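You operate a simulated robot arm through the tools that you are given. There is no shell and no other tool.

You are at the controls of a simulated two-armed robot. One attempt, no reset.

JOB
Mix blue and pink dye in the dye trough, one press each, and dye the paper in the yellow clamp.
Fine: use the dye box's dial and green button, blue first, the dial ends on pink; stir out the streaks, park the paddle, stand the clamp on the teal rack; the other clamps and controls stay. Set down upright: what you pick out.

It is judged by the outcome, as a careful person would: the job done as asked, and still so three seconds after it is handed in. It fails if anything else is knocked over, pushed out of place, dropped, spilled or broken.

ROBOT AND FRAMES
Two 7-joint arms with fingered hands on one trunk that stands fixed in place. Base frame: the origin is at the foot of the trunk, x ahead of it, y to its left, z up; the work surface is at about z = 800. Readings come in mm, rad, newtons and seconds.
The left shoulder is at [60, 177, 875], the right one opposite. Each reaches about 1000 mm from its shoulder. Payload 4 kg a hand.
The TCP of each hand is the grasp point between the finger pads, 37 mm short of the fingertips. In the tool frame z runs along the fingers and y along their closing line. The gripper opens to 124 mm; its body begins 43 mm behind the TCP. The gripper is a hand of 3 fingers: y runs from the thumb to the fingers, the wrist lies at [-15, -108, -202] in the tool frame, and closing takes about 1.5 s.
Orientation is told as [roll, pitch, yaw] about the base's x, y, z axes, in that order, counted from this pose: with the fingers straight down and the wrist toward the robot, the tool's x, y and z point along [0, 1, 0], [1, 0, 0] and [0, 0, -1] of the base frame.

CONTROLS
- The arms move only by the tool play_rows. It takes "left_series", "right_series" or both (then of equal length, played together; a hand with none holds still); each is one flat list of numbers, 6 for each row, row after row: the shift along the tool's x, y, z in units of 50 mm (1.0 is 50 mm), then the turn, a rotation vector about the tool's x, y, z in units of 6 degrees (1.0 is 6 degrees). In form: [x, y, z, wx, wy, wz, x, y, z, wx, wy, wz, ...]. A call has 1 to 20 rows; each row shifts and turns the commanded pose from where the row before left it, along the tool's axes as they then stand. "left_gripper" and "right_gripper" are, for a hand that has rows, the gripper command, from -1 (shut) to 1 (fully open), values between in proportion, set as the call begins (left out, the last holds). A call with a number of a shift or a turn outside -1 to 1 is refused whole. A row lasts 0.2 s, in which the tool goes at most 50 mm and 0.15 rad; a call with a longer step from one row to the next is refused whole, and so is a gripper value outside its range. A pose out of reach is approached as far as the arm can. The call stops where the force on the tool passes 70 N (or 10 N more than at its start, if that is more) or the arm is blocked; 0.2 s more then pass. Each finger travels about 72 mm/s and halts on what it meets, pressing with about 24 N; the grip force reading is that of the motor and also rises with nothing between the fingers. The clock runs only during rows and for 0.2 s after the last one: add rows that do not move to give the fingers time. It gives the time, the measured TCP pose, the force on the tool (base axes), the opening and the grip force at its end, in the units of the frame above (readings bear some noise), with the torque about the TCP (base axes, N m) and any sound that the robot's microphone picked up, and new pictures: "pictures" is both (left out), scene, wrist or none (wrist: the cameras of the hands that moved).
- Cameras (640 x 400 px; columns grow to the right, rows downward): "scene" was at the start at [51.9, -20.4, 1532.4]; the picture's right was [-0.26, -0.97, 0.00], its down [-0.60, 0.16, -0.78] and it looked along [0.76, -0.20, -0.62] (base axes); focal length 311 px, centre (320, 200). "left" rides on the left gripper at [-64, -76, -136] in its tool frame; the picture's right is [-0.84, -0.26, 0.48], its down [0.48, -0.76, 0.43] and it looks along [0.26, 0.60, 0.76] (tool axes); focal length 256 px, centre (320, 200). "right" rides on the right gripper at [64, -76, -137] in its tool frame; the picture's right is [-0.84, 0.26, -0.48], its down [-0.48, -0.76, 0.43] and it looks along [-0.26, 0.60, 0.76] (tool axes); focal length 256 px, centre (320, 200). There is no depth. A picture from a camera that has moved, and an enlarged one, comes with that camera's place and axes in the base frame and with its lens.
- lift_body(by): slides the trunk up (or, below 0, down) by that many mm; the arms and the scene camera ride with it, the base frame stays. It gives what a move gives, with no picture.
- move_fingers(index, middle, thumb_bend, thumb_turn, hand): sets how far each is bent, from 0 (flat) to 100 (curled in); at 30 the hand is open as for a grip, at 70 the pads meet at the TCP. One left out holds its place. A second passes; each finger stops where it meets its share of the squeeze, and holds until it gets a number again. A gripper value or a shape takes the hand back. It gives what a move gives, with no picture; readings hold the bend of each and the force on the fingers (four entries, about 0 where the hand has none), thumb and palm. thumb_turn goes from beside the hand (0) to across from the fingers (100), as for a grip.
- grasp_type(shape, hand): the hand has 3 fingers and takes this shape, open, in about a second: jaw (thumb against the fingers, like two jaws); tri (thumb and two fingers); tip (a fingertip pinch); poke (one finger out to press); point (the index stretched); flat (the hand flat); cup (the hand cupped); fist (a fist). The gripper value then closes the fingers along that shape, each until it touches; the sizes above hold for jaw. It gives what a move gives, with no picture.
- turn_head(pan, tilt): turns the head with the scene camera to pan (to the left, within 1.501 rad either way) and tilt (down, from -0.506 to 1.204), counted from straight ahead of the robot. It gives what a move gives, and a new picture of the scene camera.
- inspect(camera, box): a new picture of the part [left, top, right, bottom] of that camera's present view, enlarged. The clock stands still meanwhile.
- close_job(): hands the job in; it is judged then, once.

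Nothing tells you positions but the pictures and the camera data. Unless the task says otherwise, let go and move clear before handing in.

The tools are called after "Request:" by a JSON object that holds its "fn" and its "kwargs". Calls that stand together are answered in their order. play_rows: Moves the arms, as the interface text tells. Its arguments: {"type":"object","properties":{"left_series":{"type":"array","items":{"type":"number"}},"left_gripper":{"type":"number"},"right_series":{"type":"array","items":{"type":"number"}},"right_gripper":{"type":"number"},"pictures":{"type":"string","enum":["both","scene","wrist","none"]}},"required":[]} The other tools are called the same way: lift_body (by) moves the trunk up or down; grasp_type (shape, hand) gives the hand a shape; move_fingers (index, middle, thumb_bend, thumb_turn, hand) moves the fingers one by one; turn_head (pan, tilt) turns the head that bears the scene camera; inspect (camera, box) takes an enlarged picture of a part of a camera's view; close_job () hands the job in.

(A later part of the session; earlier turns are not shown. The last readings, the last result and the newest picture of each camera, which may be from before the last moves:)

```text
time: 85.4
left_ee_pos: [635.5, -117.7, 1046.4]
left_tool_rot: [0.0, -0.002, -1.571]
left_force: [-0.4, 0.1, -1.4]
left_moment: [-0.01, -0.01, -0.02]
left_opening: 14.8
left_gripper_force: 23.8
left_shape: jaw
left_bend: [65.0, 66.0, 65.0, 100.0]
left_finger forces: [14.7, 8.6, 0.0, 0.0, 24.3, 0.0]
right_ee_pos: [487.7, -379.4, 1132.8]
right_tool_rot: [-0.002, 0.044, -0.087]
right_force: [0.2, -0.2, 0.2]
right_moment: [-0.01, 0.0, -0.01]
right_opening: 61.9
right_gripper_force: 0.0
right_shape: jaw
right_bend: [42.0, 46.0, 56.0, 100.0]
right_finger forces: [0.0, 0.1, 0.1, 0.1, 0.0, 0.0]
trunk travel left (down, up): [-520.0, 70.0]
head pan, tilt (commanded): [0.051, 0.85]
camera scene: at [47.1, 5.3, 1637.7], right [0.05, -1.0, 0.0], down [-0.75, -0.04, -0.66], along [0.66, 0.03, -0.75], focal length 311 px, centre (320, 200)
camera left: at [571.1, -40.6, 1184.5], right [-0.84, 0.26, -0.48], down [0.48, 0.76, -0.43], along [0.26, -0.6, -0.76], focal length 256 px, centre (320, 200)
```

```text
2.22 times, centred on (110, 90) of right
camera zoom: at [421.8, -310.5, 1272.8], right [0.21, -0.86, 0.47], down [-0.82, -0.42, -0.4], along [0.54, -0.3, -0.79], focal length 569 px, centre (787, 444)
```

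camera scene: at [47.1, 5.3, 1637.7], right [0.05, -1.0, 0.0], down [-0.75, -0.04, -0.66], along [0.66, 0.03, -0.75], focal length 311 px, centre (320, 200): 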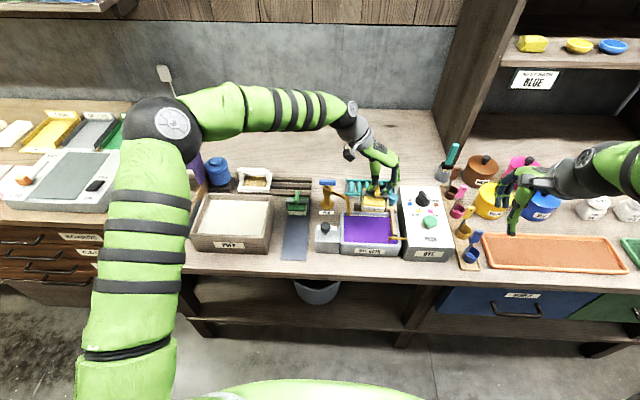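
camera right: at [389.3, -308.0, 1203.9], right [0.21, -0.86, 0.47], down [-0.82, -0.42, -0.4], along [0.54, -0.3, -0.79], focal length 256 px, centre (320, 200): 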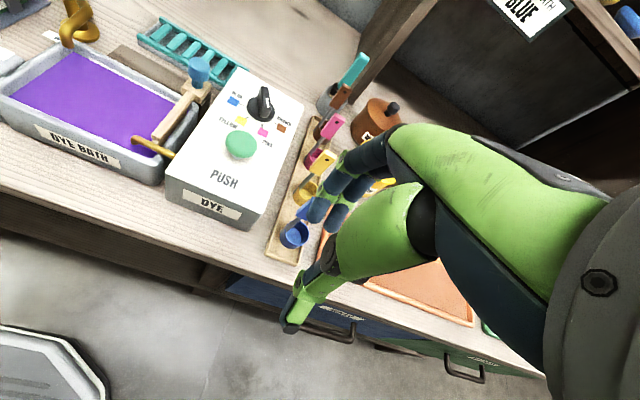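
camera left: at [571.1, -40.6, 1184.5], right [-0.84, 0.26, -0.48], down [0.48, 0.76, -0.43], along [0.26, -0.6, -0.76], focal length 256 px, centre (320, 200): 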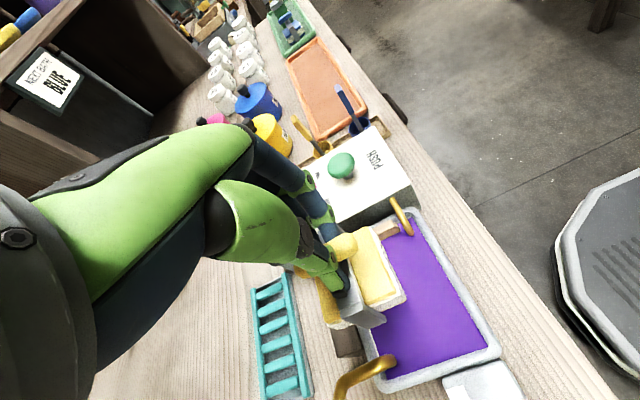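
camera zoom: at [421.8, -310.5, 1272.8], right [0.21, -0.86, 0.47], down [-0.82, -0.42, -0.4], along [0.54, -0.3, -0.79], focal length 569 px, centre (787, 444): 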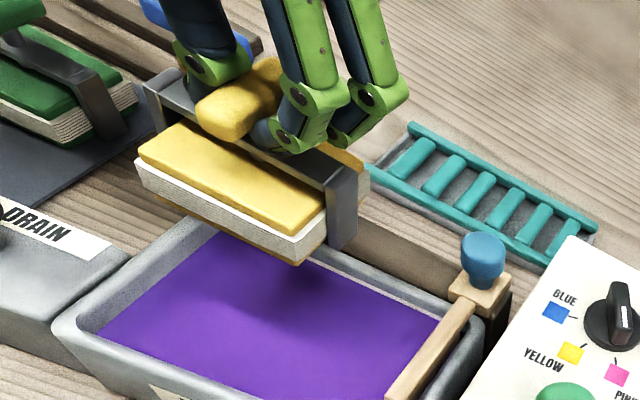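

The clamp is over the middle of the bath, clear of the tap and paddle. I'll lower it to just above the dye first.

Request:
{"fn": "play_rows", "kwargs": {"left_series": [0, 0, 0.5, 0, 0, 0, 0, 0, 0.6, 0, 0, 0, 0, 0, 0.6, 0, 0, 0, 0, 0, 0.4, 0, 0, 0], "pictures": "none"}}

Request:
{"fn": "inspect", "kwargs": {"camera": "scene", "box": [310, 160, 420, 270]}}

Request:
{"fn": "inspect", "kwargs": {"camera": "right", "box": [0, 0, 220, 180]}}

Request:
{"fn": "inspect", "kwargs": {"camera": "left", "box": [220, 160, 520, 400]}}

```text
time: 86.4
left_ee_pos: [633.6, -117.1, 941.9]
left_tool_rot: [0.0, -0.001, -1.57]
left_force: [1.0, 1.8, -1.2]
left_moment: [-0.01, -0.01, -0.02]
left_opening: 14.8
left_gripper_force: 24.1
left_shape: jaw
left_bend: [65.0, 66.0, 65.0, 100.0]
left_finger forces: [14.6, 8.6, 0.0, 0.0, 24.4, 0.1]
right_ee_pos: [486.6, -378.2, 1131.6]
right_tool_rot: [-0.002, 0.042, -0.084]
right_force: [-0.2, -0.3, -0.4]
right_moment: [-0.01, 0.03, -0.05]
right_opening: 62.3
right_gripper_force: 0.0
right_shape: jaw
right_bend: [42.0, 46.0, 56.0, 100.0]
right_finger forces: [0.0, 0.0, 0.1, 0.0, 0.0, 0.1]
trunk travel left (down, up): [-520.0, 70.0]
head pan, tilt (commanded): [0.051, 0.85]
```

```text
3.64 times, centred on (365, 215) of scene
camera zoom: at [47.4, 6.0, 1637.7], right [0.05, -1.0, 0.0], down [-0.75, -0.04, -0.66], along [0.66, 0.03, -0.75], focal length 1131 px, centre (156, 146)
```

zoom: 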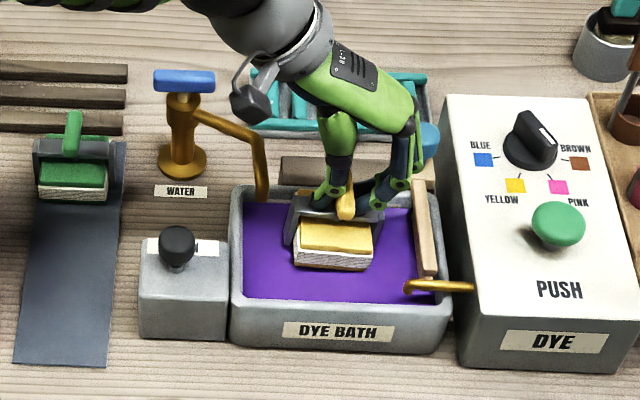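

```text
2.22 times, centred on (110, 90) of right
camera zoom: at [421.9, -310.0, 1272.9], right [0.21, -0.86, 0.47], down [-0.82, -0.42, -0.4], along [0.54, -0.3, -0.79], focal length 569 px, centre (787, 444)
```

zoom: 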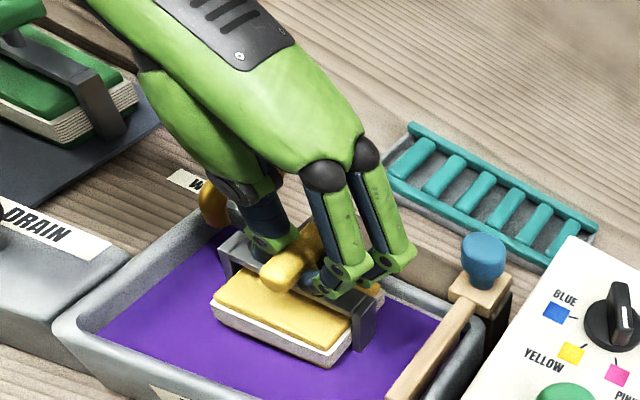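

```text
1.67 times, centred on (370, 280) of left
camera zoom: at [570.9, -39.7, 1078.7], right [-0.84, 0.26, -0.48], down [0.48, 0.76, -0.43], along [0.26, -0.6, -0.76], focal length 427 px, centre (237, 67)
```

zoom: 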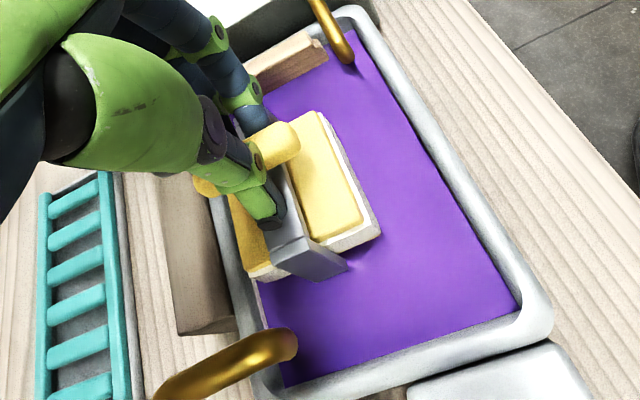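

All clear around it. I'll lower the paper into the dye in small steps.

Request:
{"fn": "play_rows", "kwargs": {"left_series": [0, 0, 0.1, 0, 0, 0, 0, 0, 0.1, 0, 0, 0, 0, 0, 0.1, 0, 0, 0, 0, 0, 0.1, 0, 0, 0, 0, 0, 0.1, 0, 0, 0, 0, 0, 0.1, 0, 0, 0], "pictures": "none"}}

Request:
{"fn": "inspect", "kwargs": {"camera": "scene", "box": [325, 180, 405, 260]}}

Request:
{"fn": "inspect", "kwargs": {"camera": "right", "box": [0, 20, 200, 180]}}

```text
time: 87.8
left_ee_pos: [632.6, -118.5, 911.1]
left_tool_rot: [0.0, -0.001, -1.571]
left_force: [-0.4, 0.2, -1.4]
left_moment: [-0.01, 0.02, 0.01]
left_opening: 14.4
left_gripper_force: 23.4
left_shape: jaw
left_bend: [65.0, 66.0, 65.0, 100.0]
left_finger forces: [14.7, 8.5, 0.1, 0.0, 24.4, 0.0]
right_ee_pos: [485.4, -380.0, 1131.7]
right_tool_rot: [-0.003, 0.042, -0.086]
right_force: [0.1, -0.1, -1.1]
right_moment: [-0.02, 0.02, -0.06]
right_opening: 62.1
right_gripper_force: 0.1
right_shape: jaw
right_bend: [42.0, 46.0, 56.0, 100.0]
right_finger forces: [0.0, 0.0, 0.1, 0.0, 0.0, 0.1]
trunk travel left (down, up): [-520.0, 70.0]
head pan, tilt (commanded): [0.051, 0.85]
```

```text
5.00 times, centred on (365, 220) of scene
camera zoom: at [47.2, 6.0, 1637.7], right [0.05, -1.0, 0.0], down [-0.75, -0.04, -0.66], along [0.66, 0.03, -0.75], focal length 1556 px, centre (95, 100)
```

zoom: 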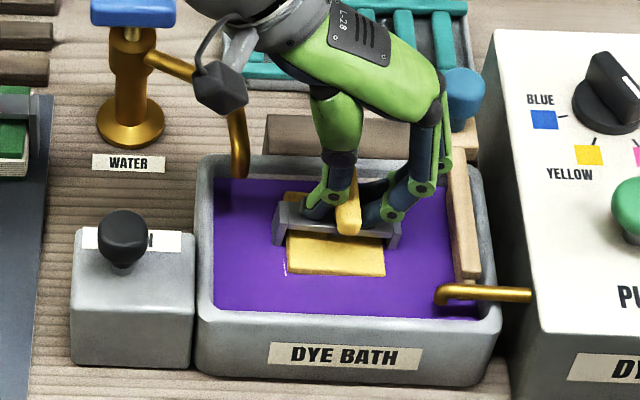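

```text
2.50 times, centred on (100, 100) of right
camera zoom: at [421.8, -310.1, 1272.9], right [0.21, -0.86, 0.47], down [-0.82, -0.42, -0.4], along [0.54, -0.3, -0.79], focal length 640 px, centre (870, 450)
```

zoom: 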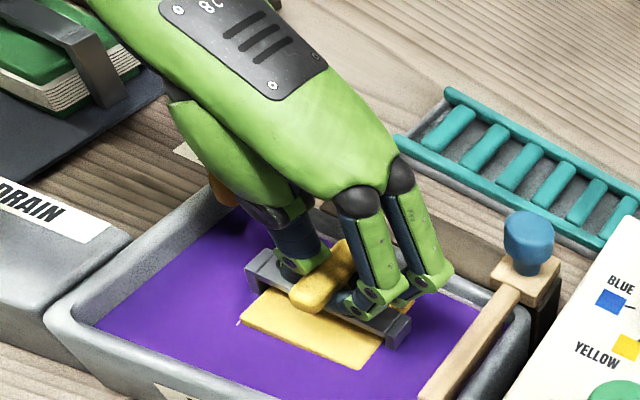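

The paper is under the surface with only the top plate showing. I'll go a few millimetres deeper and hold it there for a few seconds.

Request:
{"fn": "play_rows", "kwargs": {"left_series": [0, 0, 0.06, 0, 0, 0, 0, 0, 0.06, 0, 0, 0, 0, 0, 0, 0, 0, 0, 0, 0, 0, 0, 0, 0, 0, 0, 0, 0, 0, 0, 0, 0, 0, 0, 0, 0, 0, 0, 0, 0, 0, 0, 0, 0, 0, 0, 0, 0, 0, 0, 0, 0, 0, 0, 0, 0, 0, 0, 0, 0, 0, 0, 0, 0, 0, 0, 0, 0, 0, 0, 0, 0, 0, 0, 0, 0, 0, 0, 0, 0, 0, 0, 0, 0, 0, 0, 0, 0, 0, 0, 0, 0, 0, 0, 0, 0, 0, 0, 0, 0, 0, 0, 0, 0, 0, 0, 0, 0, 0, 0, 0, 0, 0, 0, 0, 0, 0, 0, 0, 0], "pictures": "none"}}

Request:
{"fn": "inspect", "kwargs": {"camera": "right", "box": [0, 20, 200, 180]}}

```text
time: 92.0
left_ee_pos: [631.5, -118.7, 905.6]
left_tool_rot: [0.0, 0.002, -1.571]
left_force: [0.8, -1.0, -1.4]
left_moment: [-0.01, -0.04, 0.01]
left_opening: 14.5
left_gripper_force: 24.4
left_shape: jaw
left_bend: [65.0, 66.0, 65.0, 100.0]
left_finger forces: [14.7, 8.5, 0.0, 0.0, 24.4, 0.0]
right_ee_pos: [486.5, -378.4, 1132.2]
right_tool_rot: [-0.002, 0.045, -0.085]
right_force: [-0.1, -0.8, 0.7]
right_moment: [-0.01, 0.06, 0.01]
right_opening: 62.1
right_gripper_force: 0.1
right_shape: jaw
right_bend: [42.0, 46.0, 56.0, 100.0]
right_finger forces: [0.0, 0.0, 0.0, 0.0, 0.1, 0.0]
trunk travel left (down, up): [-520.0, 70.0]
head pan, tilt (commanded): [0.051, 0.85]
```

```text
2.50 times, centred on (100, 100) of right
camera zoom: at [421.7, -310.1, 1273.0], right [0.21, -0.86, 0.47], down [-0.82, -0.42, -0.4], along [0.54, -0.3, -0.79], focal length 640 px, centre (870, 450)
```

zoom: 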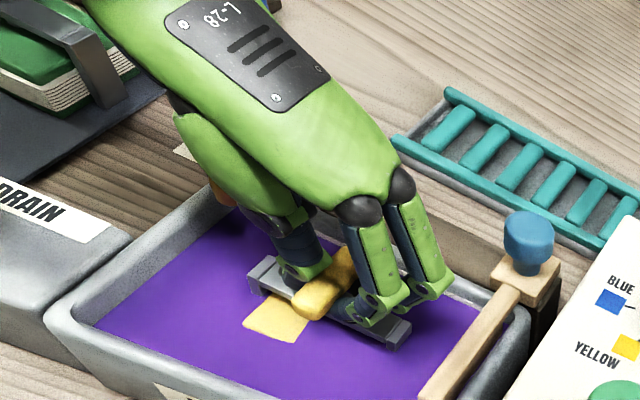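

Held submerged for about four seconds. I'll lift it straight up above the rim and check the paper's colour.

Request:
{"fn": "play_rows", "kwargs": {"left_series": [0, 0, -0.1, 0, 0, 0, 0, 0, -0.2, 0, 0, 0, 0, 0, -0.3, 0, 0, 0, 0, 0, -0.3, 0, 0, 0, 0, 0, -0.3, 0, 0, 0], "pictures": "none"}}

Request:
{"fn": "inspect", "kwargs": {"camera": "scene", "box": [325, 170, 405, 260]}}

Request:
{"fn": "inspect", "kwargs": {"camera": "right", "box": [0, 0, 200, 160]}}

```text
time: 93.2
left_ee_pos: [632.0, -118.5, 965.9]
left_tool_rot: [0.001, -0.001, -1.571]
left_force: [0.3, 0.6, -0.9]
left_moment: [-0.01, 0.05, 0.02]
left_opening: 14.6
left_gripper_force: 23.7
left_shape: jaw
left_bend: [65.0, 66.0, 65.0, 100.0]
left_finger forces: [14.7, 8.4, 0.1, 0.1, 24.5, 0.1]
right_ee_pos: [486.6, -378.0, 1131.1]
right_tool_rot: [-0.001, 0.044, -0.086]
right_force: [0.4, -0.1, 0.7]
right_moment: [-0.04, 0.02, 0.0]
right_opening: 62.1
right_gripper_force: 0.0
right_shape: jaw
right_bend: [42.0, 46.0, 56.0, 100.0]
right_finger forces: [0.0, 0.0, 0.0, 0.0, 0.0, 0.1]
trunk travel left (down, up): [-520.0, 70.0]
head pan, tilt (commanded): [0.051, 0.85]
```

```text
4.44 times, centred on (365, 215) of scene
camera zoom: at [46.9, 6.0, 1637.7], right [0.05, -1.0, 0.0], down [-0.75, -0.04, -0.66], along [0.66, 0.03, -0.75], focal length 1383 px, centre (120, 133)
```

zoom: 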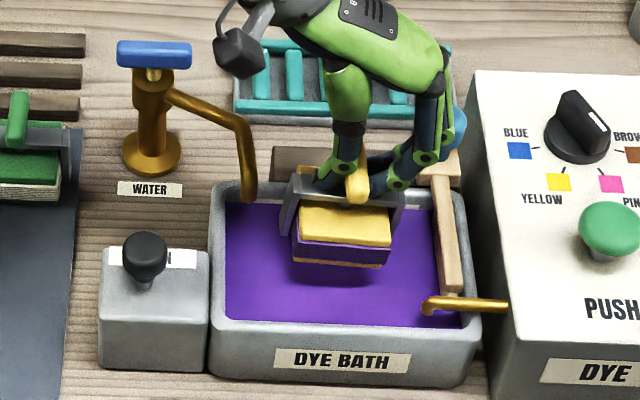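

```text
2.50 times, centred on (100, 80) of right
camera zoom: at [421.6, -310.1, 1273.0], right [0.21, -0.86, 0.47], down [-0.82, -0.42, -0.4], along [0.54, -0.3, -0.79], focal length 640 px, centre (870, 500)
```

zoom: 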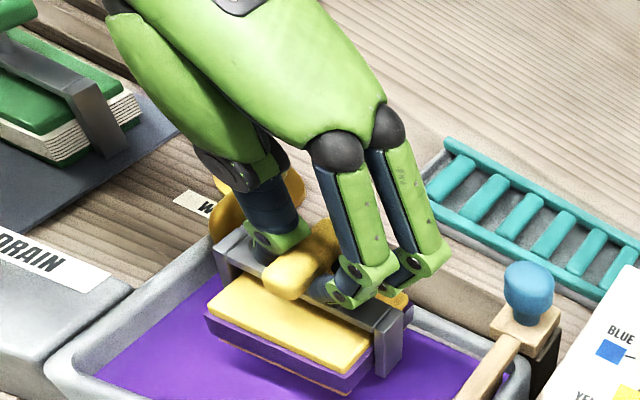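

The paper is evenly purple now. I'll lift higher and zoom on the teal rack to fix its height and place before carrying the clamp there.

Request:
{"fn": "play_rows", "kwargs": {"left_series": [0, 0, -0.5, 0, 0, 0, 0, 0, -0.6, 0, 0, 0, 0, 0, -0.6, 0, 0, 0], "pictures": "wrist"}}

Request:
{"fn": "inspect", "kwargs": {"camera": "left", "box": [220, 240, 360, 400]}}

Request:
{"fn": "inspect", "kwargs": {"camera": "scene", "box": [335, 165, 405, 215]}}

Request:
{"fn": "inspect", "kwargs": {"camera": "right", "box": [110, 10, 220, 110]}}

```text
time: 94.0
left_ee_pos: [633.1, -119.1, 1052.6]
left_tool_rot: [0.0, 0.001, -1.574]
left_force: [-0.1, 0.4, -0.8]
left_moment: [0.01, -0.02, 0.0]
left_opening: 14.3
left_gripper_force: 24.2
left_shape: jaw
left_bend: [65.0, 66.0, 65.0, 100.0]
left_finger forces: [14.7, 8.5, 0.1, 0.0, 24.5, 0.0]
right_ee_pos: [485.7, -379.6, 1132.8]
right_tool_rot: [-0.002, 0.045, -0.085]
right_force: [-1.0, 0.1, -0.5]
right_moment: [0.01, -0.01, -0.05]
right_opening: 62.2
right_gripper_force: 0.0
right_shape: jaw
right_bend: [42.0, 46.0, 56.0, 100.0]
right_finger forces: [0.1, 0.0, 0.0, 0.0, 0.0, 0.0]
trunk travel left (down, up): [-520.0, 70.0]
head pan, tilt (commanded): [0.051, 0.85]
camera left: at [570.1, -40.4, 1189.4], right [-0.84, 0.26, -0.48], down [0.48, 0.76, -0.43], along [0.25, -0.6, -0.76], focal length 256 px, centre (320, 200)
```

left: 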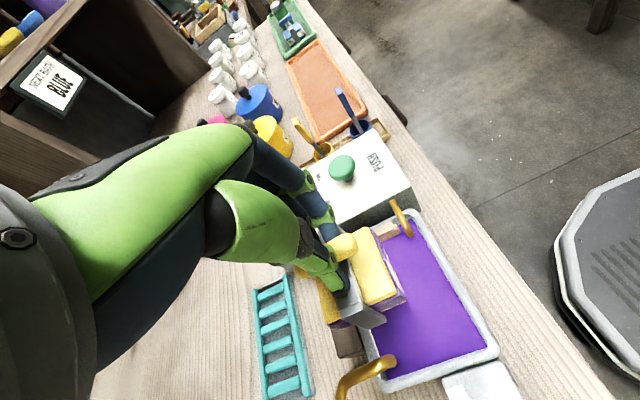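

```text
2.50 times, centred on (290, 320) of left
camera zoom: at [570.1, -40.4, 1189.4], right [-0.84, 0.26, -0.48], down [0.48, 0.76, -0.43], along [0.25, -0.6, -0.76], focal length 640 px, centre (395, -100)
```

zoom: 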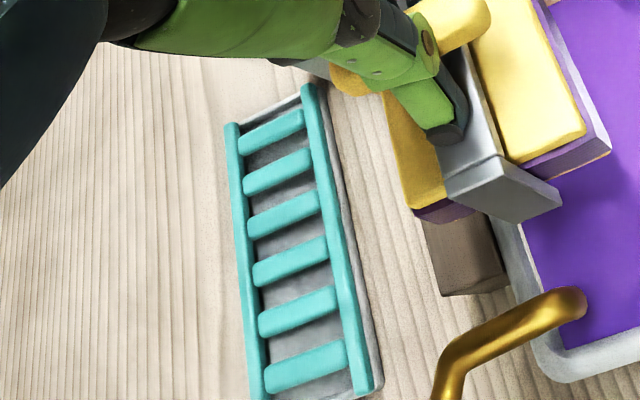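

```text
8.00 times, centred on (370, 190) of scene
camera zoom: at [46.6, 5.9, 1637.6], right [0.05, -1.0, 0.0], down [-0.75, -0.04, -0.66], along [0.66, 0.03, -0.75], focal length 2489 px, centre (-80, 280)
```

zoom: 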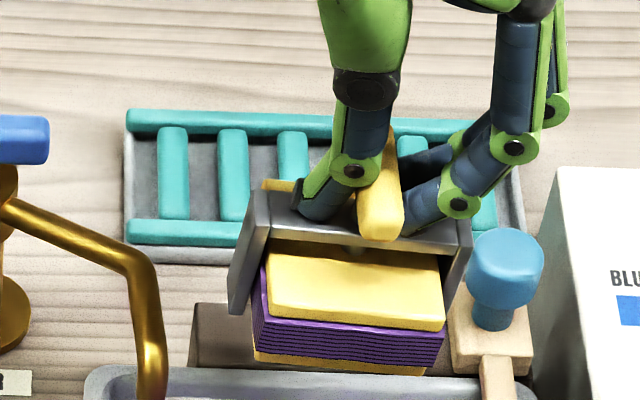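

```text
4.00 times, centred on (165, 60) of right
camera zoom: at [421.4, -310.2, 1273.0], right [0.21, -0.86, 0.47], down [-0.82, -0.42, -0.4], along [0.54, -0.3, -0.79], focal length 1024 px, centre (940, 760)
```

zoom: 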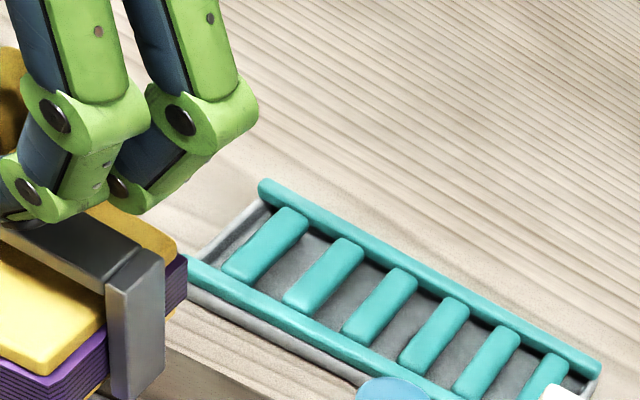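

The rack's rails are at x ≈ 798 and 868, top about z = 821, spanning y ≈ -52 to -223. I'll carry the clamp over the rack's centre at [833, -135], still high.

Request:
{"fn": "play_rows", "kwargs": {"left_series": [0.5, 0.04, 0.1, 0, 0, 0, 0.65, 0.05, 0.12, 0, 0, 0, 0.65, 0.05, 0.12, 0, 0, 0, 0.65, 0.05, 0.12, 0, 0, 0, 0.65, 0.05, 0.12, 0, 0, 0, 0.5, 0.04, 0.12, 0, 0, 0, 0.4, 0.04, 0.04, 0, 0, 0], "pictures": "both"}}

Request:
{"fn": "inspect", "kwargs": {"camera": "scene", "box": [325, 120, 425, 210]}}

Request:
{"fn": "inspect", "kwargs": {"camera": "right", "box": [60, 0, 240, 120]}}

Request:
{"fn": "inspect", "kwargs": {"camera": "left", "box": [220, 180, 460, 400]}}

```text
time: 95.6
left_ee_pos: [777.5, -113.2, 1005.8]
left_tool_rot: [-0.001, 0.0, -1.571]
left_force: [1.0, 0.0, -1.1]
left_moment: [0.01, 0.0, -0.03]
left_opening: 14.1
left_gripper_force: 24.0
left_shape: jaw
left_bend: [65.0, 66.0, 65.0, 100.0]
left_finger forces: [14.7, 8.5, 0.0, 0.1, 24.7, 0.0]
left hand out of reach, approached as far as the arm can: row 5, 6, 7
right_ee_pos: [486.5, -378.9, 1131.0]
right_tool_rot: [-0.001, 0.044, -0.085]
right_force: [-0.8, 0.9, 0.0]
right_moment: [-0.03, -0.02, -0.05]
right_opening: 62.2
right_gripper_force: 0.1
right_shape: jaw
right_bend: [42.0, 46.0, 56.0, 100.0]
right_finger forces: [0.0, 0.0, 0.1, 0.1, 0.0, 0.0]
trunk travel left (down, up): [-520.0, 70.0]
head pan, tilt (commanded): [0.051, 0.85]
camera scene: at [47.1, 6.3, 1637.7], right [0.05, -1.0, 0.0], down [-0.75, -0.04, -0.66], along [0.66, 0.03, -0.75], focal length 311 px, centre (320, 200)
camera left: at [714.7, -34.0, 1143.9], right [-0.84, 0.26, -0.48], down [0.48, 0.76, -0.43], along [0.25, -0.6, -0.76], focal length 256 px, centre (320, 200)
```

scene: 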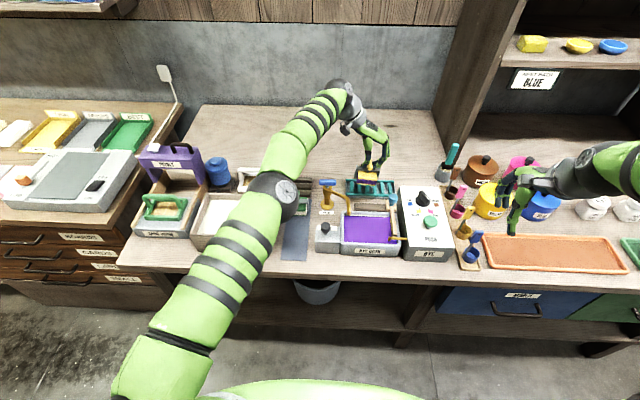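
left: 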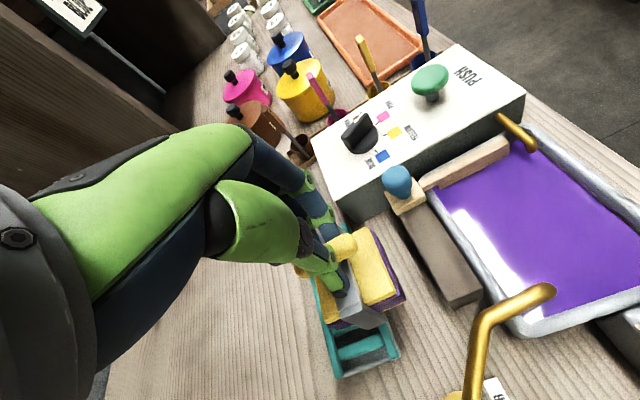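

```text
4.44 times, centred on (375, 165) of scene
camera zoom: at [47.1, 6.3, 1637.7], right [0.05, -1.0, 0.0], down [-0.75, -0.04, -0.66], along [0.66, 0.03, -0.75], focal length 1383 px, centre (76, 356)
```

zoom: 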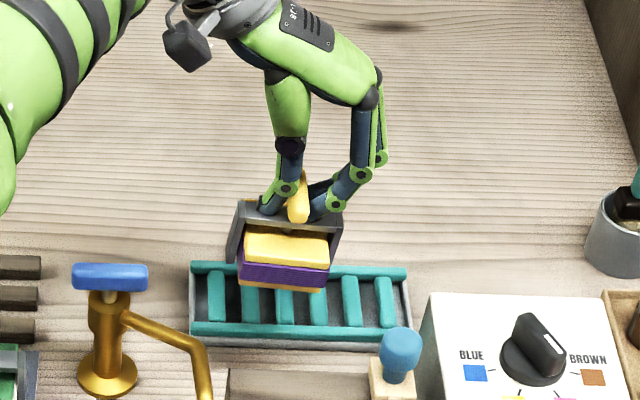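

```text
3.33 times, centred on (150, 60) of right
camera zoom: at [421.7, -309.9, 1273.0], right [0.21, -0.86, 0.47], down [-0.82, -0.42, -0.4], along [0.54, -0.3, -0.79], focal length 853 px, centre (887, 667)
```

zoom: 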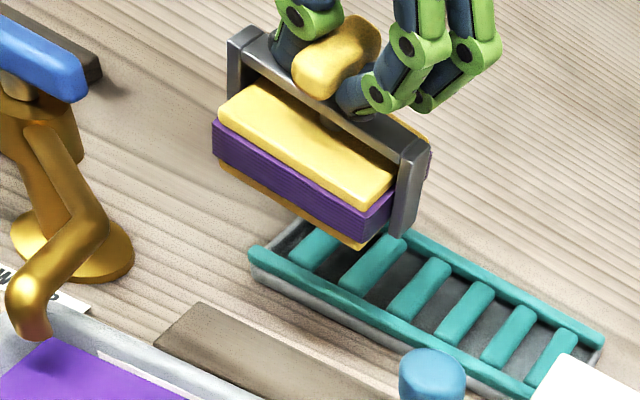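

```text
1.82 times, centred on (340, 290) of left
camera zoom: at [714.7, -34.0, 1143.9], right [-0.84, 0.26, -0.48], down [0.48, 0.76, -0.43], along [0.25, -0.6, -0.76], focal length 465 px, centre (284, 36)
```

zoom: 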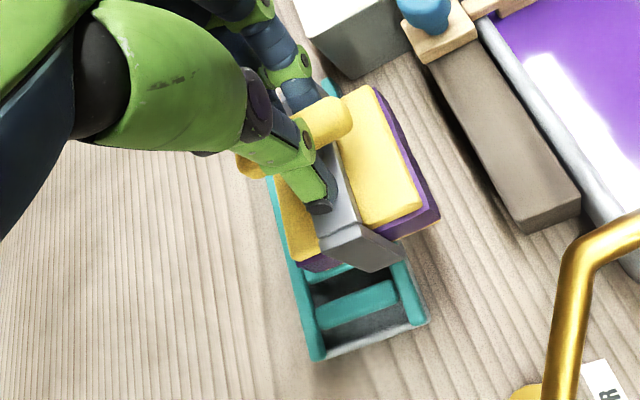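

The arm reached its limit short of the rack at this hand angle ([777, -113]). I'll raise the trunk the remaining 70 mm to gain reach and try again, keeping the clamp high.

Request:
{"fn": "lift_body", "kwargs": {"by": 70}}

Request:
{"fn": "play_rows", "kwargs": {"left_series": [0, 0, 0.7, 0, 0, 0, 0, 0, 0.7, 0, 0, 0, 0.3, 0.1, 0, 0, 0, 0, 0.3, 0.1, 0, 0, 0, 0, 0.3, 0.1, 0, 0, 0, 0, 0.2, 0.1, 0, 0, 0, 0], "pictures": "none"}}

```text
time: 96.7
left_ee_pos: [778.3, -113.1, 1076.7]
left_tool_rot: [-0.001, 0.0, -1.57]
left_force: [-0.8, 0.1, -2.1]
left_moment: [0.01, 0.0, -0.03]
left_opening: 14.3
left_gripper_force: 24.0
left_shape: jaw
left_bend: [65.0, 66.0, 65.0, 100.0]
left_finger forces: [14.6, 8.5, 0.0, 0.0, 24.8, 0.1]
right_ee_pos: [487.2, -379.6, 1201.8]
right_tool_rot: [-0.001, 0.045, -0.086]
right_force: [-0.1, -0.4, 0.1]
right_moment: [-0.03, -0.01, -0.02]
right_opening: 62.2
right_gripper_force: 0.1
right_shape: jaw
right_bend: [42.0, 46.0, 56.0, 100.0]
right_finger forces: [0.1, 0.1, 0.1, 0.0, 0.0, 0.1]
trunk travel left (down, up): [-590.0, 0.0]
head pan, tilt (commanded): [0.051, 0.85]
```

```text
time: 98.1
left_ee_pos: [779.7, -113.0, 1006.8]
left_tool_rot: [-0.001, -0.001, -1.571]
left_force: [-0.8, 0.5, -0.9]
left_moment: [-0.01, -0.03, -0.02]
left_opening: 14.2
left_gripper_force: 23.7
left_shape: jaw
left_bend: [65.0, 66.0, 65.0, 100.0]
left_finger forces: [14.7, 8.5, 0.0, 0.1, 24.8, 0.0]
left hand out of reach, approached as far as the arm can: row 3, 4, 5, 6
right_ee_pos: [486.3, -379.6, 1202.6]
right_tool_rot: [-0.003, 0.042, -0.086]
right_force: [0.1, -0.1, 1.3]
right_moment: [0.01, 0.03, 0.0]
right_opening: 62.2
right_gripper_force: 0.1
right_shape: jaw
right_bend: [42.0, 46.0, 56.0, 100.0]
right_finger forces: [0.1, 0.0, 0.1, 0.1, 0.0, 0.0]
trunk travel left (down, up): [-590.0, 0.0]
head pan, tilt (commanded): [0.051, 0.85]
```

Reach isn't the limit here; it is the wrist at this angle. I'll test how a yaw of about -60° changes the forward limit, still high above everything.

Request:
{"fn": "play_rows", "kwargs": {"left_series": [0, 0, 0, 0, 0, -1, 0, 0, 0, 0, 0, -1, 0, 0, 0, 0, 0, -1, 0, 0, 0, 0, 0, -1, 0, 0, 0, 0, 0, -1], "pictures": "none"}}

Request:
{"fn": "play_rows", "kwargs": {"left_series": [0.2, 0.3, 0, 0, 0, 0, 0.2, 0.3, 0, 0, 0, 0, 0.2, 0.3, 0, 0, 0, 0, 0.22, 0.2, 0, 0, 0, 0], "pictures": "scene"}}

```text
time: 99.3
left_ee_pos: [779.4, -112.3, 1007.1]
left_tool_rot: [0.0, 0.0, -1.047]
left_force: [0.7, 0.4, -1.6]
left_moment: [-0.01, 0.02, 0.02]
left_opening: 13.9
left_gripper_force: 24.1
left_shape: jaw
left_bend: [65.0, 66.0, 65.0, 100.0]
left_finger forces: [14.6, 8.4, 0.0, 0.1, 24.5, 0.0]
right_ee_pos: [486.7, -379.9, 1202.0]
right_tool_rot: [-0.002, 0.043, -0.086]
right_force: [0.3, -0.8, -0.1]
right_moment: [-0.04, -0.01, -0.02]
right_opening: 62.1
right_gripper_force: 0.0
right_shape: jaw
right_bend: [42.0, 46.0, 56.0, 100.0]
right_finger forces: [0.0, 0.1, 0.0, 0.1, 0.1, 0.1]
trunk travel left (down, up): [-590.0, 0.0]
head pan, tilt (commanded): [0.051, 0.85]
```

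```text
time: 100.3
left_ee_pos: [825.2, -133.8, 1005.9]
left_tool_rot: [0.0, 0.001, -1.047]
left_force: [0.1, 0.2, -1.6]
left_moment: [-0.02, -0.01, 0.0]
left_opening: 14.0
left_gripper_force: 24.2
left_shape: jaw
left_bend: [65.0, 66.0, 65.0, 100.0]
left_finger forces: [14.4, 8.5, 0.0, 0.1, 24.3, 0.0]
left hand out of reach, approached as far as the arm can: row 4
right_ee_pos: [487.6, -378.9, 1203.1]
right_tool_rot: [-0.003, 0.042, -0.086]
right_force: [-0.5, 0.2, 0.2]
right_moment: [-0.01, -0.03, -0.01]
right_opening: 62.1
right_gripper_force: 0.0
right_shape: jaw
right_bend: [42.0, 46.0, 56.0, 100.0]
right_finger forces: [0.0, 0.1, 0.0, 0.1, 0.0, 0.1]
trunk travel left (down, up): [-590.0, 0.0]
head pan, tilt (commanded): [0.051, 0.85]
camera scene: at [46.9, 6.6, 1707.7], right [0.05, -1.0, 0.0], down [-0.75, -0.04, -0.66], along [0.66, 0.03, -0.75], focal length 311 px, centre (320, 200)
```

scene: 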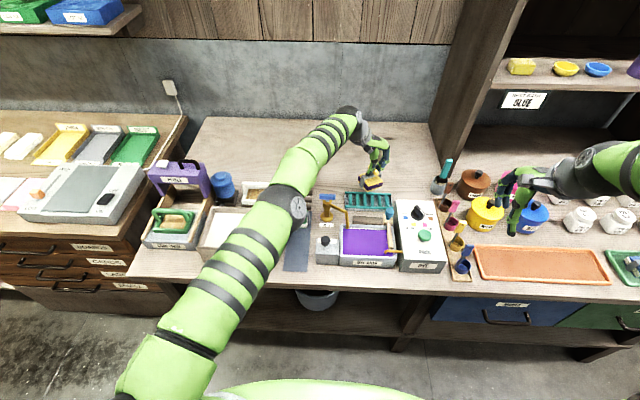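

At -60° it gets to x = 825. The rack's profile matters for choosing how the clamp stands, so I'll zoom on the rack now.

Request:
{"fn": "inspect", "kwargs": {"camera": "scene", "box": [340, 180, 400, 220]}}

Request:
{"fn": "inspect", "kwargs": {"camera": "right", "box": [100, 0, 230, 100]}}

Request:
{"fn": "inspect", "kwargs": {"camera": "left", "box": [240, 200, 440, 380]}}

```text
10.00 times, centred on (370, 200) of scene
camera zoom: at [46.9, 6.6, 1707.7], right [0.05, -1.0, 0.0], down [-0.75, -0.04, -0.66], along [0.66, 0.03, -0.75], focal length 3111 px, centre (-180, 200)
```

zoom: 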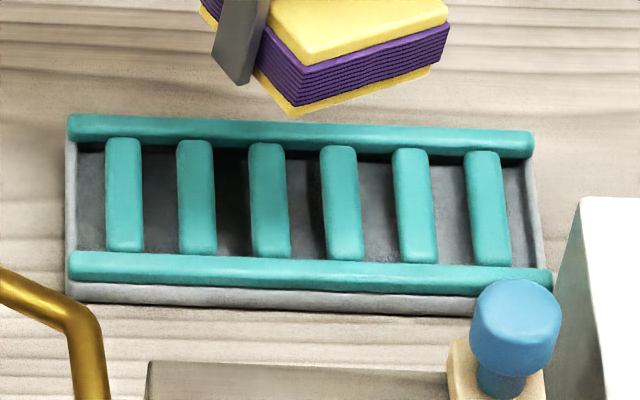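

```text
4.00 times, centred on (165, 50) of right
camera zoom: at [421.6, -309.5, 1343.2], right [0.21, -0.86, 0.47], down [-0.82, -0.42, -0.4], along [0.54, -0.3, -0.79], focal length 1024 px, centre (940, 800)
```

zoom: 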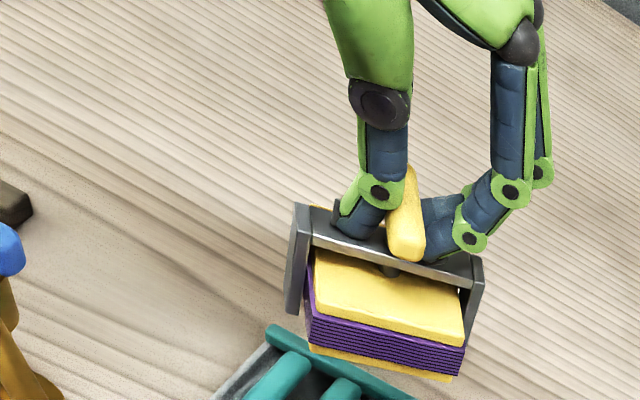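

```text
2.22 times, centred on (340, 290) of left
camera zoom: at [731.8, -98.5, 1143.4], right [-0.85, -0.2, -0.48], down [0.04, 0.9, -0.43], along [0.52, -0.39, -0.76], focal length 569 px, centre (276, 0)
```

zoom: 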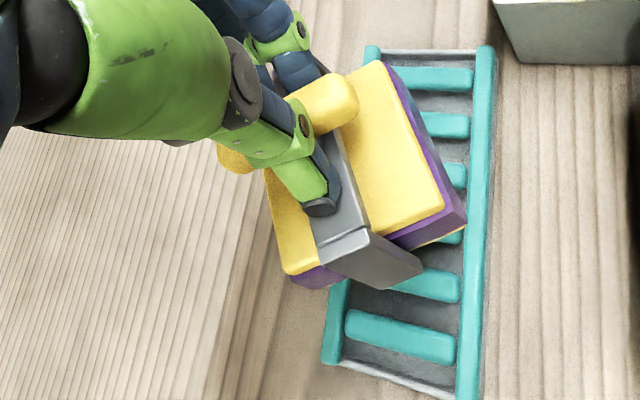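

The rack is square to the bench with rails at x ≈ 798 and 868 (centre 832.5). Standing the clamp with its bracket across the rack suits the arm, so I'll turn it to yaw 0 while still high.

Request:
{"fn": "play_rows", "kwargs": {"left_series": [0, 0, 0, 0, 0, -1, 0, 0, 0, 0, 0, -1, 0, 0, 0, 0, 0, -1, 0, 0, 0, 0, 0, -1, 0, 0, 0, 0, 0, -1, 0, 0, 0, 0, 0, -1, 0, 0, 0, 0, 0, -1, 0, 0, 0, 0, 0, -1, 0, 0, 0, 0, 0, -1, 0, 0, 0, 0, 0, -1], "pictures": "both"}}

Request:
{"fn": "inspect", "kwargs": {"camera": "scene", "box": [320, 130, 420, 230]}}

Request:
{"fn": "inspect", "kwargs": {"camera": "left", "box": [220, 180, 460, 400]}}

```text
time: 102.5
left_ee_pos: [825.6, -134.7, 1007.1]
left_tool_rot: [0.0, -0.001, 0.001]
left_force: [0.2, 0.1, -2.2]
left_moment: [0.0, 0.0, -0.01]
left_opening: 13.6
left_gripper_force: 24.3
left_shape: jaw
left_bend: [65.0, 66.0, 65.0, 100.0]
left_finger forces: [14.5, 8.3, 0.1, 0.0, 24.4, 0.1]
right_ee_pos: [487.1, -380.2, 1201.6]
right_tool_rot: [-0.002, 0.044, -0.085]
right_force: [0.0, 0.1, -0.6]
right_moment: [-0.02, -0.03, 0.0]
right_opening: 62.0
right_gripper_force: 0.2
right_shape: jaw
right_bend: [42.0, 46.0, 56.0, 100.0]
right_finger forces: [0.1, 0.0, 0.0, 0.0, 0.0, 0.0]
trunk travel left (down, up): [-590.0, 0.0]
head pan, tilt (commanded): [0.051, 0.85]
camera scene: at [47.1, 5.6, 1707.7], right [0.05, -1.0, 0.0], down [-0.75, -0.04, -0.66], along [0.66, 0.03, -0.75], focal length 311 px, centre (320, 200)
camera left: at [750.2, -197.0, 1144.2], right [-0.26, -0.84, -0.48], down [-0.76, 0.48, -0.43], along [0.6, 0.26, -0.76], focal length 256 px, centre (320, 200)
```

scene: 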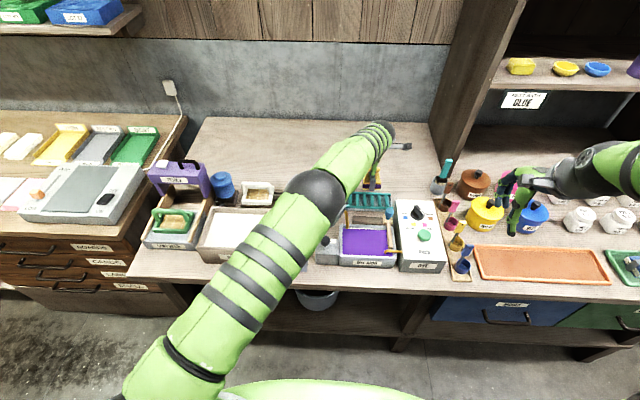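
left: 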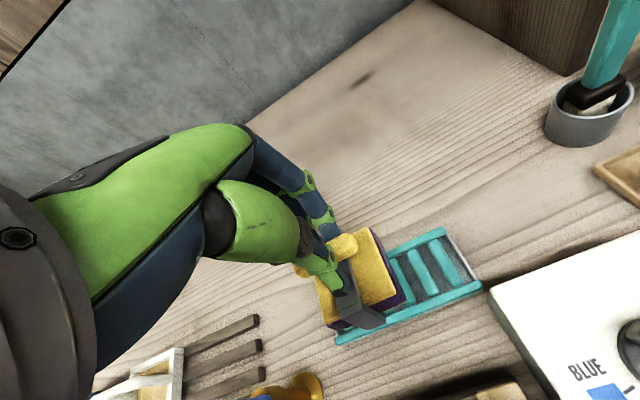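

```text
4.00 times, centred on (370, 180) of scene
camera zoom: at [47.1, 5.6, 1707.7], right [0.05, -1.0, 0.0], down [-0.75, -0.04, -0.66], along [0.66, 0.03, -0.75], focal length 1244 px, centre (120, 280)
```

zoom: 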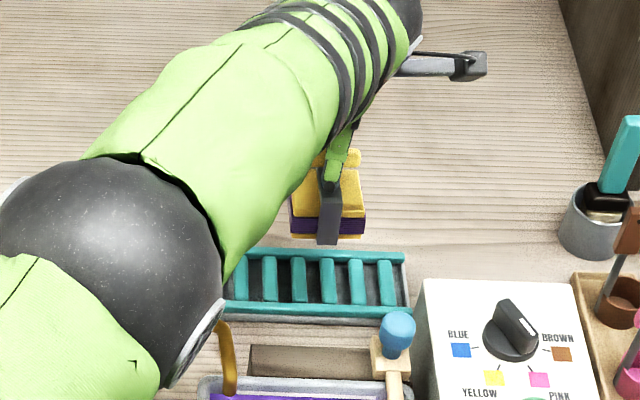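

```text
1.82 times, centred on (340, 290) of left
camera zoom: at [750.2, -197.0, 1144.2], right [-0.26, -0.84, -0.48], down [-0.76, 0.48, -0.43], along [0.6, 0.26, -0.76], focal length 465 px, centre (284, 36)
```

zoom: 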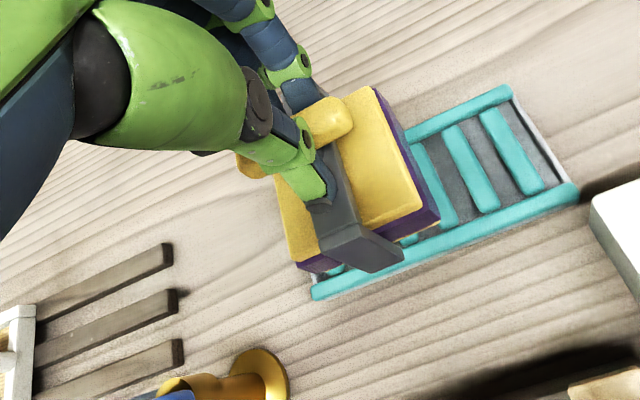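

Yaw 0 is reachable here. I'll centre the clamp over the rack at x = 832.5 and lower it to about 20 mm above the slats.

Request:
{"fn": "play_rows", "kwargs": {"left_series": [0, 0.07, 0.2, 0, 0, 0, 0, 0.068, 0.35, 0, 0, 0, 0, 0, 0.35, 0, 0, 0, 0, 0, 0.35, 0, 0, 0, 0, 0, 0.25, 0, 0, 0], "pictures": "scene"}}

Request:
{"fn": "inspect", "kwargs": {"camera": "left", "box": [240, 180, 440, 360]}}

Request:
{"fn": "inspect", "kwargs": {"camera": "right", "box": [80, 0, 230, 110]}}

Request:
{"fn": "inspect", "kwargs": {"camera": "scene", "box": [330, 150, 410, 230]}}

```text
time: 103.7
left_ee_pos: [833.8, -135.6, 931.4]
left_tool_rot: [-0.001, -0.001, 0.0]
left_force: [0.4, 0.5, -0.9]
left_moment: [0.03, 0.03, 0.0]
left_opening: 13.6
left_gripper_force: 24.0
left_shape: jaw
left_bend: [65.0, 66.0, 65.0, 100.0]
left_finger forces: [14.5, 8.4, 0.0, 0.0, 24.8, 0.0]
right_ee_pos: [486.8, -380.0, 1202.8]
right_tool_rot: [0.0, 0.044, -0.086]
right_force: [0.8, 0.3, 0.4]
right_moment: [0.0, 0.01, 0.0]
right_opening: 61.9
right_gripper_force: 0.1
right_shape: jaw
right_bend: [42.0, 46.0, 56.0, 100.0]
right_finger forces: [0.0, 0.0, 0.1, 0.1, 0.0, 0.0]
trunk travel left (down, up): [-590.0, 0.0]
head pan, tilt (commanded): [0.051, 0.85]
camera scene: at [47.2, 5.9, 1707.7], right [0.05, -1.0, 0.0], down [-0.75, -0.04, -0.66], along [0.66, 0.03, -0.75], focal length 311 px, centre (320, 200)
```

scene: 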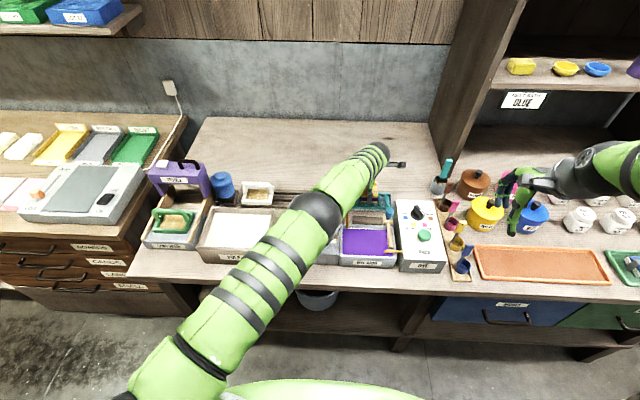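

```text
2.22 times, centred on (340, 270) of left
camera zoom: at [757.8, -197.4, 1068.9], right [-0.26, -0.84, -0.48], down [-0.76, 0.48, -0.43], along [0.6, 0.26, -0.76], focal length 569 px, centre (276, 44)
```

zoom: 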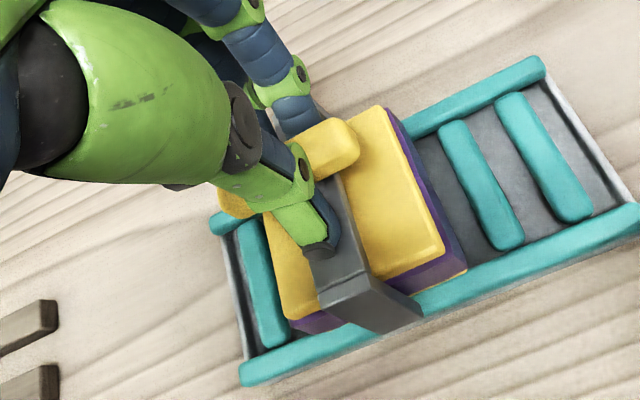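

```text
3.64 times, centred on (155, 55) of right
camera zoom: at [421.8, -310.1, 1343.0], right [0.21, -0.86, 0.47], down [-0.82, -0.42, -0.4], along [0.54, -0.3, -0.79], focal length 931 px, centre (920, 727)
```

zoom: 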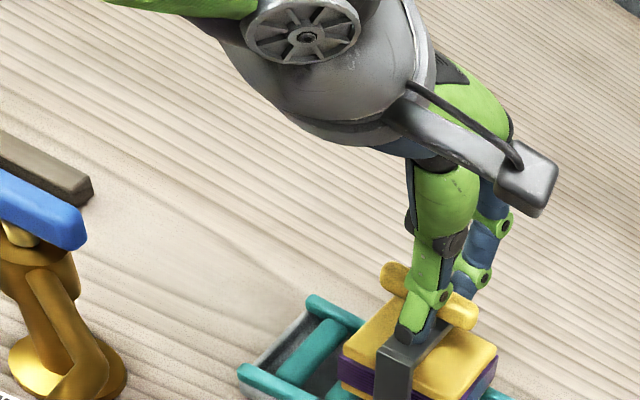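

```text
5.00 times, centred on (370, 190) of scene
camera zoom: at [47.2, 5.9, 1707.7], right [0.05, -1.0, 0.0], down [-0.75, -0.04, -0.66], along [0.66, 0.03, -0.75], focal length 1556 px, centre (70, 250)
```

zoom: 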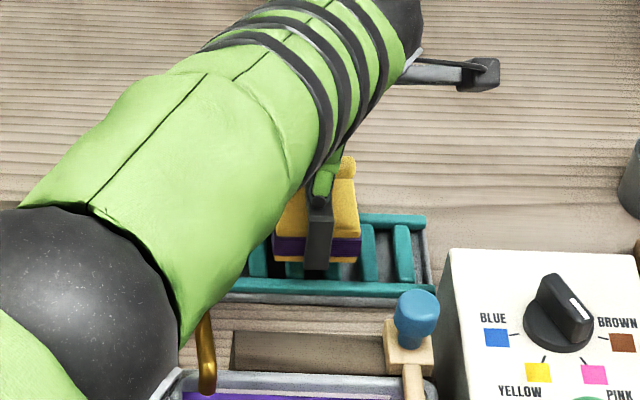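

The near leg will land on the front rail and the far one on the back rail. I'll lower gently until contact.

Request:
{"fn": "play_rows", "kwargs": {"left_series": [0, -0.01, 0.08, 0, 0, 0, 0, 0, 0.08, 0, 0, 0, 0, 0, 0.08, 0, 0, 0, 0, 0, 0.06, 0, 0, 0], "pictures": "none"}}

Request:
{"fn": "inspect", "kwargs": {"camera": "scene", "box": [345, 170, 405, 220]}}

Request:
{"fn": "inspect", "kwargs": {"camera": "left", "box": [240, 180, 440, 360]}}

```text
time: 104.7
left_ee_pos: [832.8, -133.9, 915.7]
left_tool_rot: [0.001, -0.001, 0.0]
left_force: [-0.6, 0.7, -2.0]
left_moment: [0.03, -0.02, -0.03]
left_opening: 13.5
left_gripper_force: 24.0
left_shape: jaw
left_bend: [65.0, 66.0, 65.0, 100.0]
left_finger forces: [14.5, 8.3, 0.0, 0.0, 24.9, 0.0]
right_ee_pos: [486.8, -378.9, 1201.8]
right_tool_rot: [-0.001, 0.043, -0.087]
right_force: [-0.5, 0.2, 0.7]
right_moment: [0.01, -0.01, -0.04]
right_opening: 62.2
right_gripper_force: 0.1
right_shape: jaw
right_bend: [42.0, 46.0, 56.0, 100.0]
right_finger forces: [0.0, 0.0, 0.0, 0.1, 0.0, 0.1]
trunk travel left (down, up): [-590.0, 0.0]
head pan, tilt (commanded): [0.051, 0.85]
```

```text
8.00 times, centred on (375, 195) of scene
camera zoom: at [47.1, 5.9, 1707.7], right [0.05, -1.0, 0.0], down [-0.75, -0.04, -0.66], along [0.66, 0.03, -0.75], focal length 2489 px, centre (-120, 240)
```

zoom: 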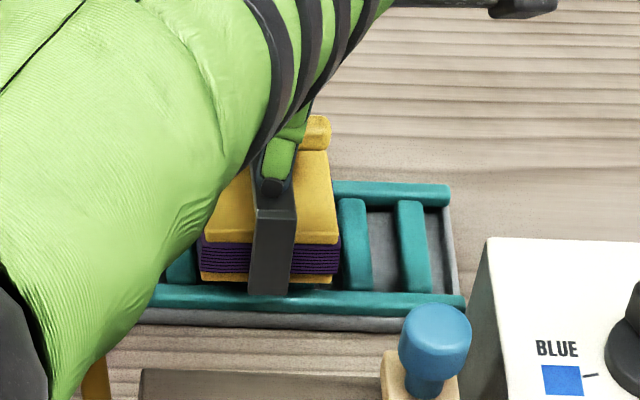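

```text
2.22 times, centred on (340, 270) of left
camera zoom: at [756.7, -196.6, 1053.8], right [-0.26, -0.84, -0.48], down [-0.76, 0.48, -0.43], along [0.6, 0.26, -0.76], focal length 569 px, centre (276, 44)
```

zoom: 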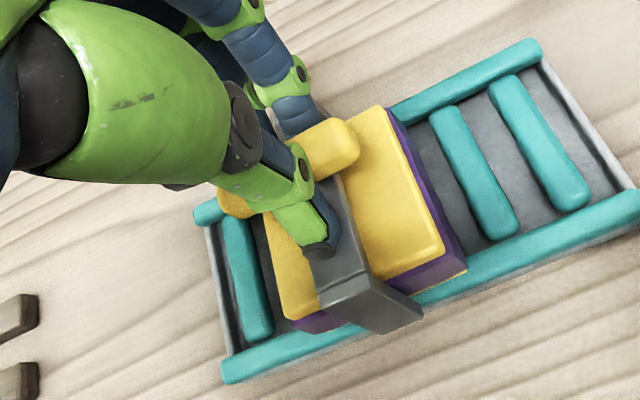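

Very close now. I'll lower in 1.5 mm steps and watch the force.

Request:
{"fn": "play_rows", "kwargs": {"left_series": [0, 0, 0.03, 0, 0, 0, 0, 0, 0.03, 0, 0, 0, 0, 0, 0, 0, 0, 0], "pictures": "none"}}

Request:
{"fn": "play_rows", "kwargs": {"left_series": [0, 0, 0.03, 0, 0, 0, 0, 0, 0.03, 0, 0, 0, 0, 0, 0, 0, 0, 0], "pictures": "none"}}

```text
time: 105.5
left_ee_pos: [830.3, -134.9, 912.4]
left_tool_rot: [0.001, 0.0, 0.0]
left_force: [0.5, 0.6, 0.9]
left_moment: [0.01, -0.1, -0.02]
left_opening: 13.8
left_gripper_force: 24.0
left_shape: jaw
left_bend: [65.0, 66.0, 65.0, 100.0]
left_finger forces: [15.1, 8.7, 0.1, 0.0, 26.1, 0.0]
right_ee_pos: [486.2, -378.2, 1203.0]
right_tool_rot: [-0.002, 0.044, -0.084]
right_force: [0.3, 0.7, 0.1]
right_moment: [-0.01, 0.03, 0.0]
right_opening: 62.0
right_gripper_force: 0.0
right_shape: jaw
right_bend: [42.0, 46.0, 56.0, 100.0]
right_finger forces: [0.0, 0.0, 0.1, 0.0, 0.0, 0.0]
trunk travel left (down, up): [-590.0, 0.0]
head pan, tilt (commanded): [0.051, 0.85]
```

```text
time: 106.3
left_ee_pos: [831.1, -134.4, 912.8]
left_tool_rot: [0.0, -0.003, -0.002]
left_force: [-3.6, -0.3, 11.0]
left_moment: [0.0, -0.07, -0.02]
left_opening: 13.8
left_gripper_force: 24.4
left_shape: jaw
left_bend: [65.0, 66.0, 65.0, 100.0]
left_finger forces: [14.7, 8.6, 0.0, 0.1, 36.5, 0.0]
right_ee_pos: [485.4, -379.3, 1202.7]
right_tool_rot: [-0.001, 0.044, -0.088]
right_force: [0.1, 0.2, -0.4]
right_moment: [-0.02, -0.01, 0.02]
right_opening: 62.1
right_gripper_force: 0.2
right_shape: jaw
right_bend: [42.0, 46.0, 56.0, 100.0]
right_finger forces: [0.1, 0.1, 0.0, 0.0, 0.0, 0.1]
trunk travel left (down, up): [-590.0, 0.0]
head pan, tilt (commanded): [0.051, 0.85]
```

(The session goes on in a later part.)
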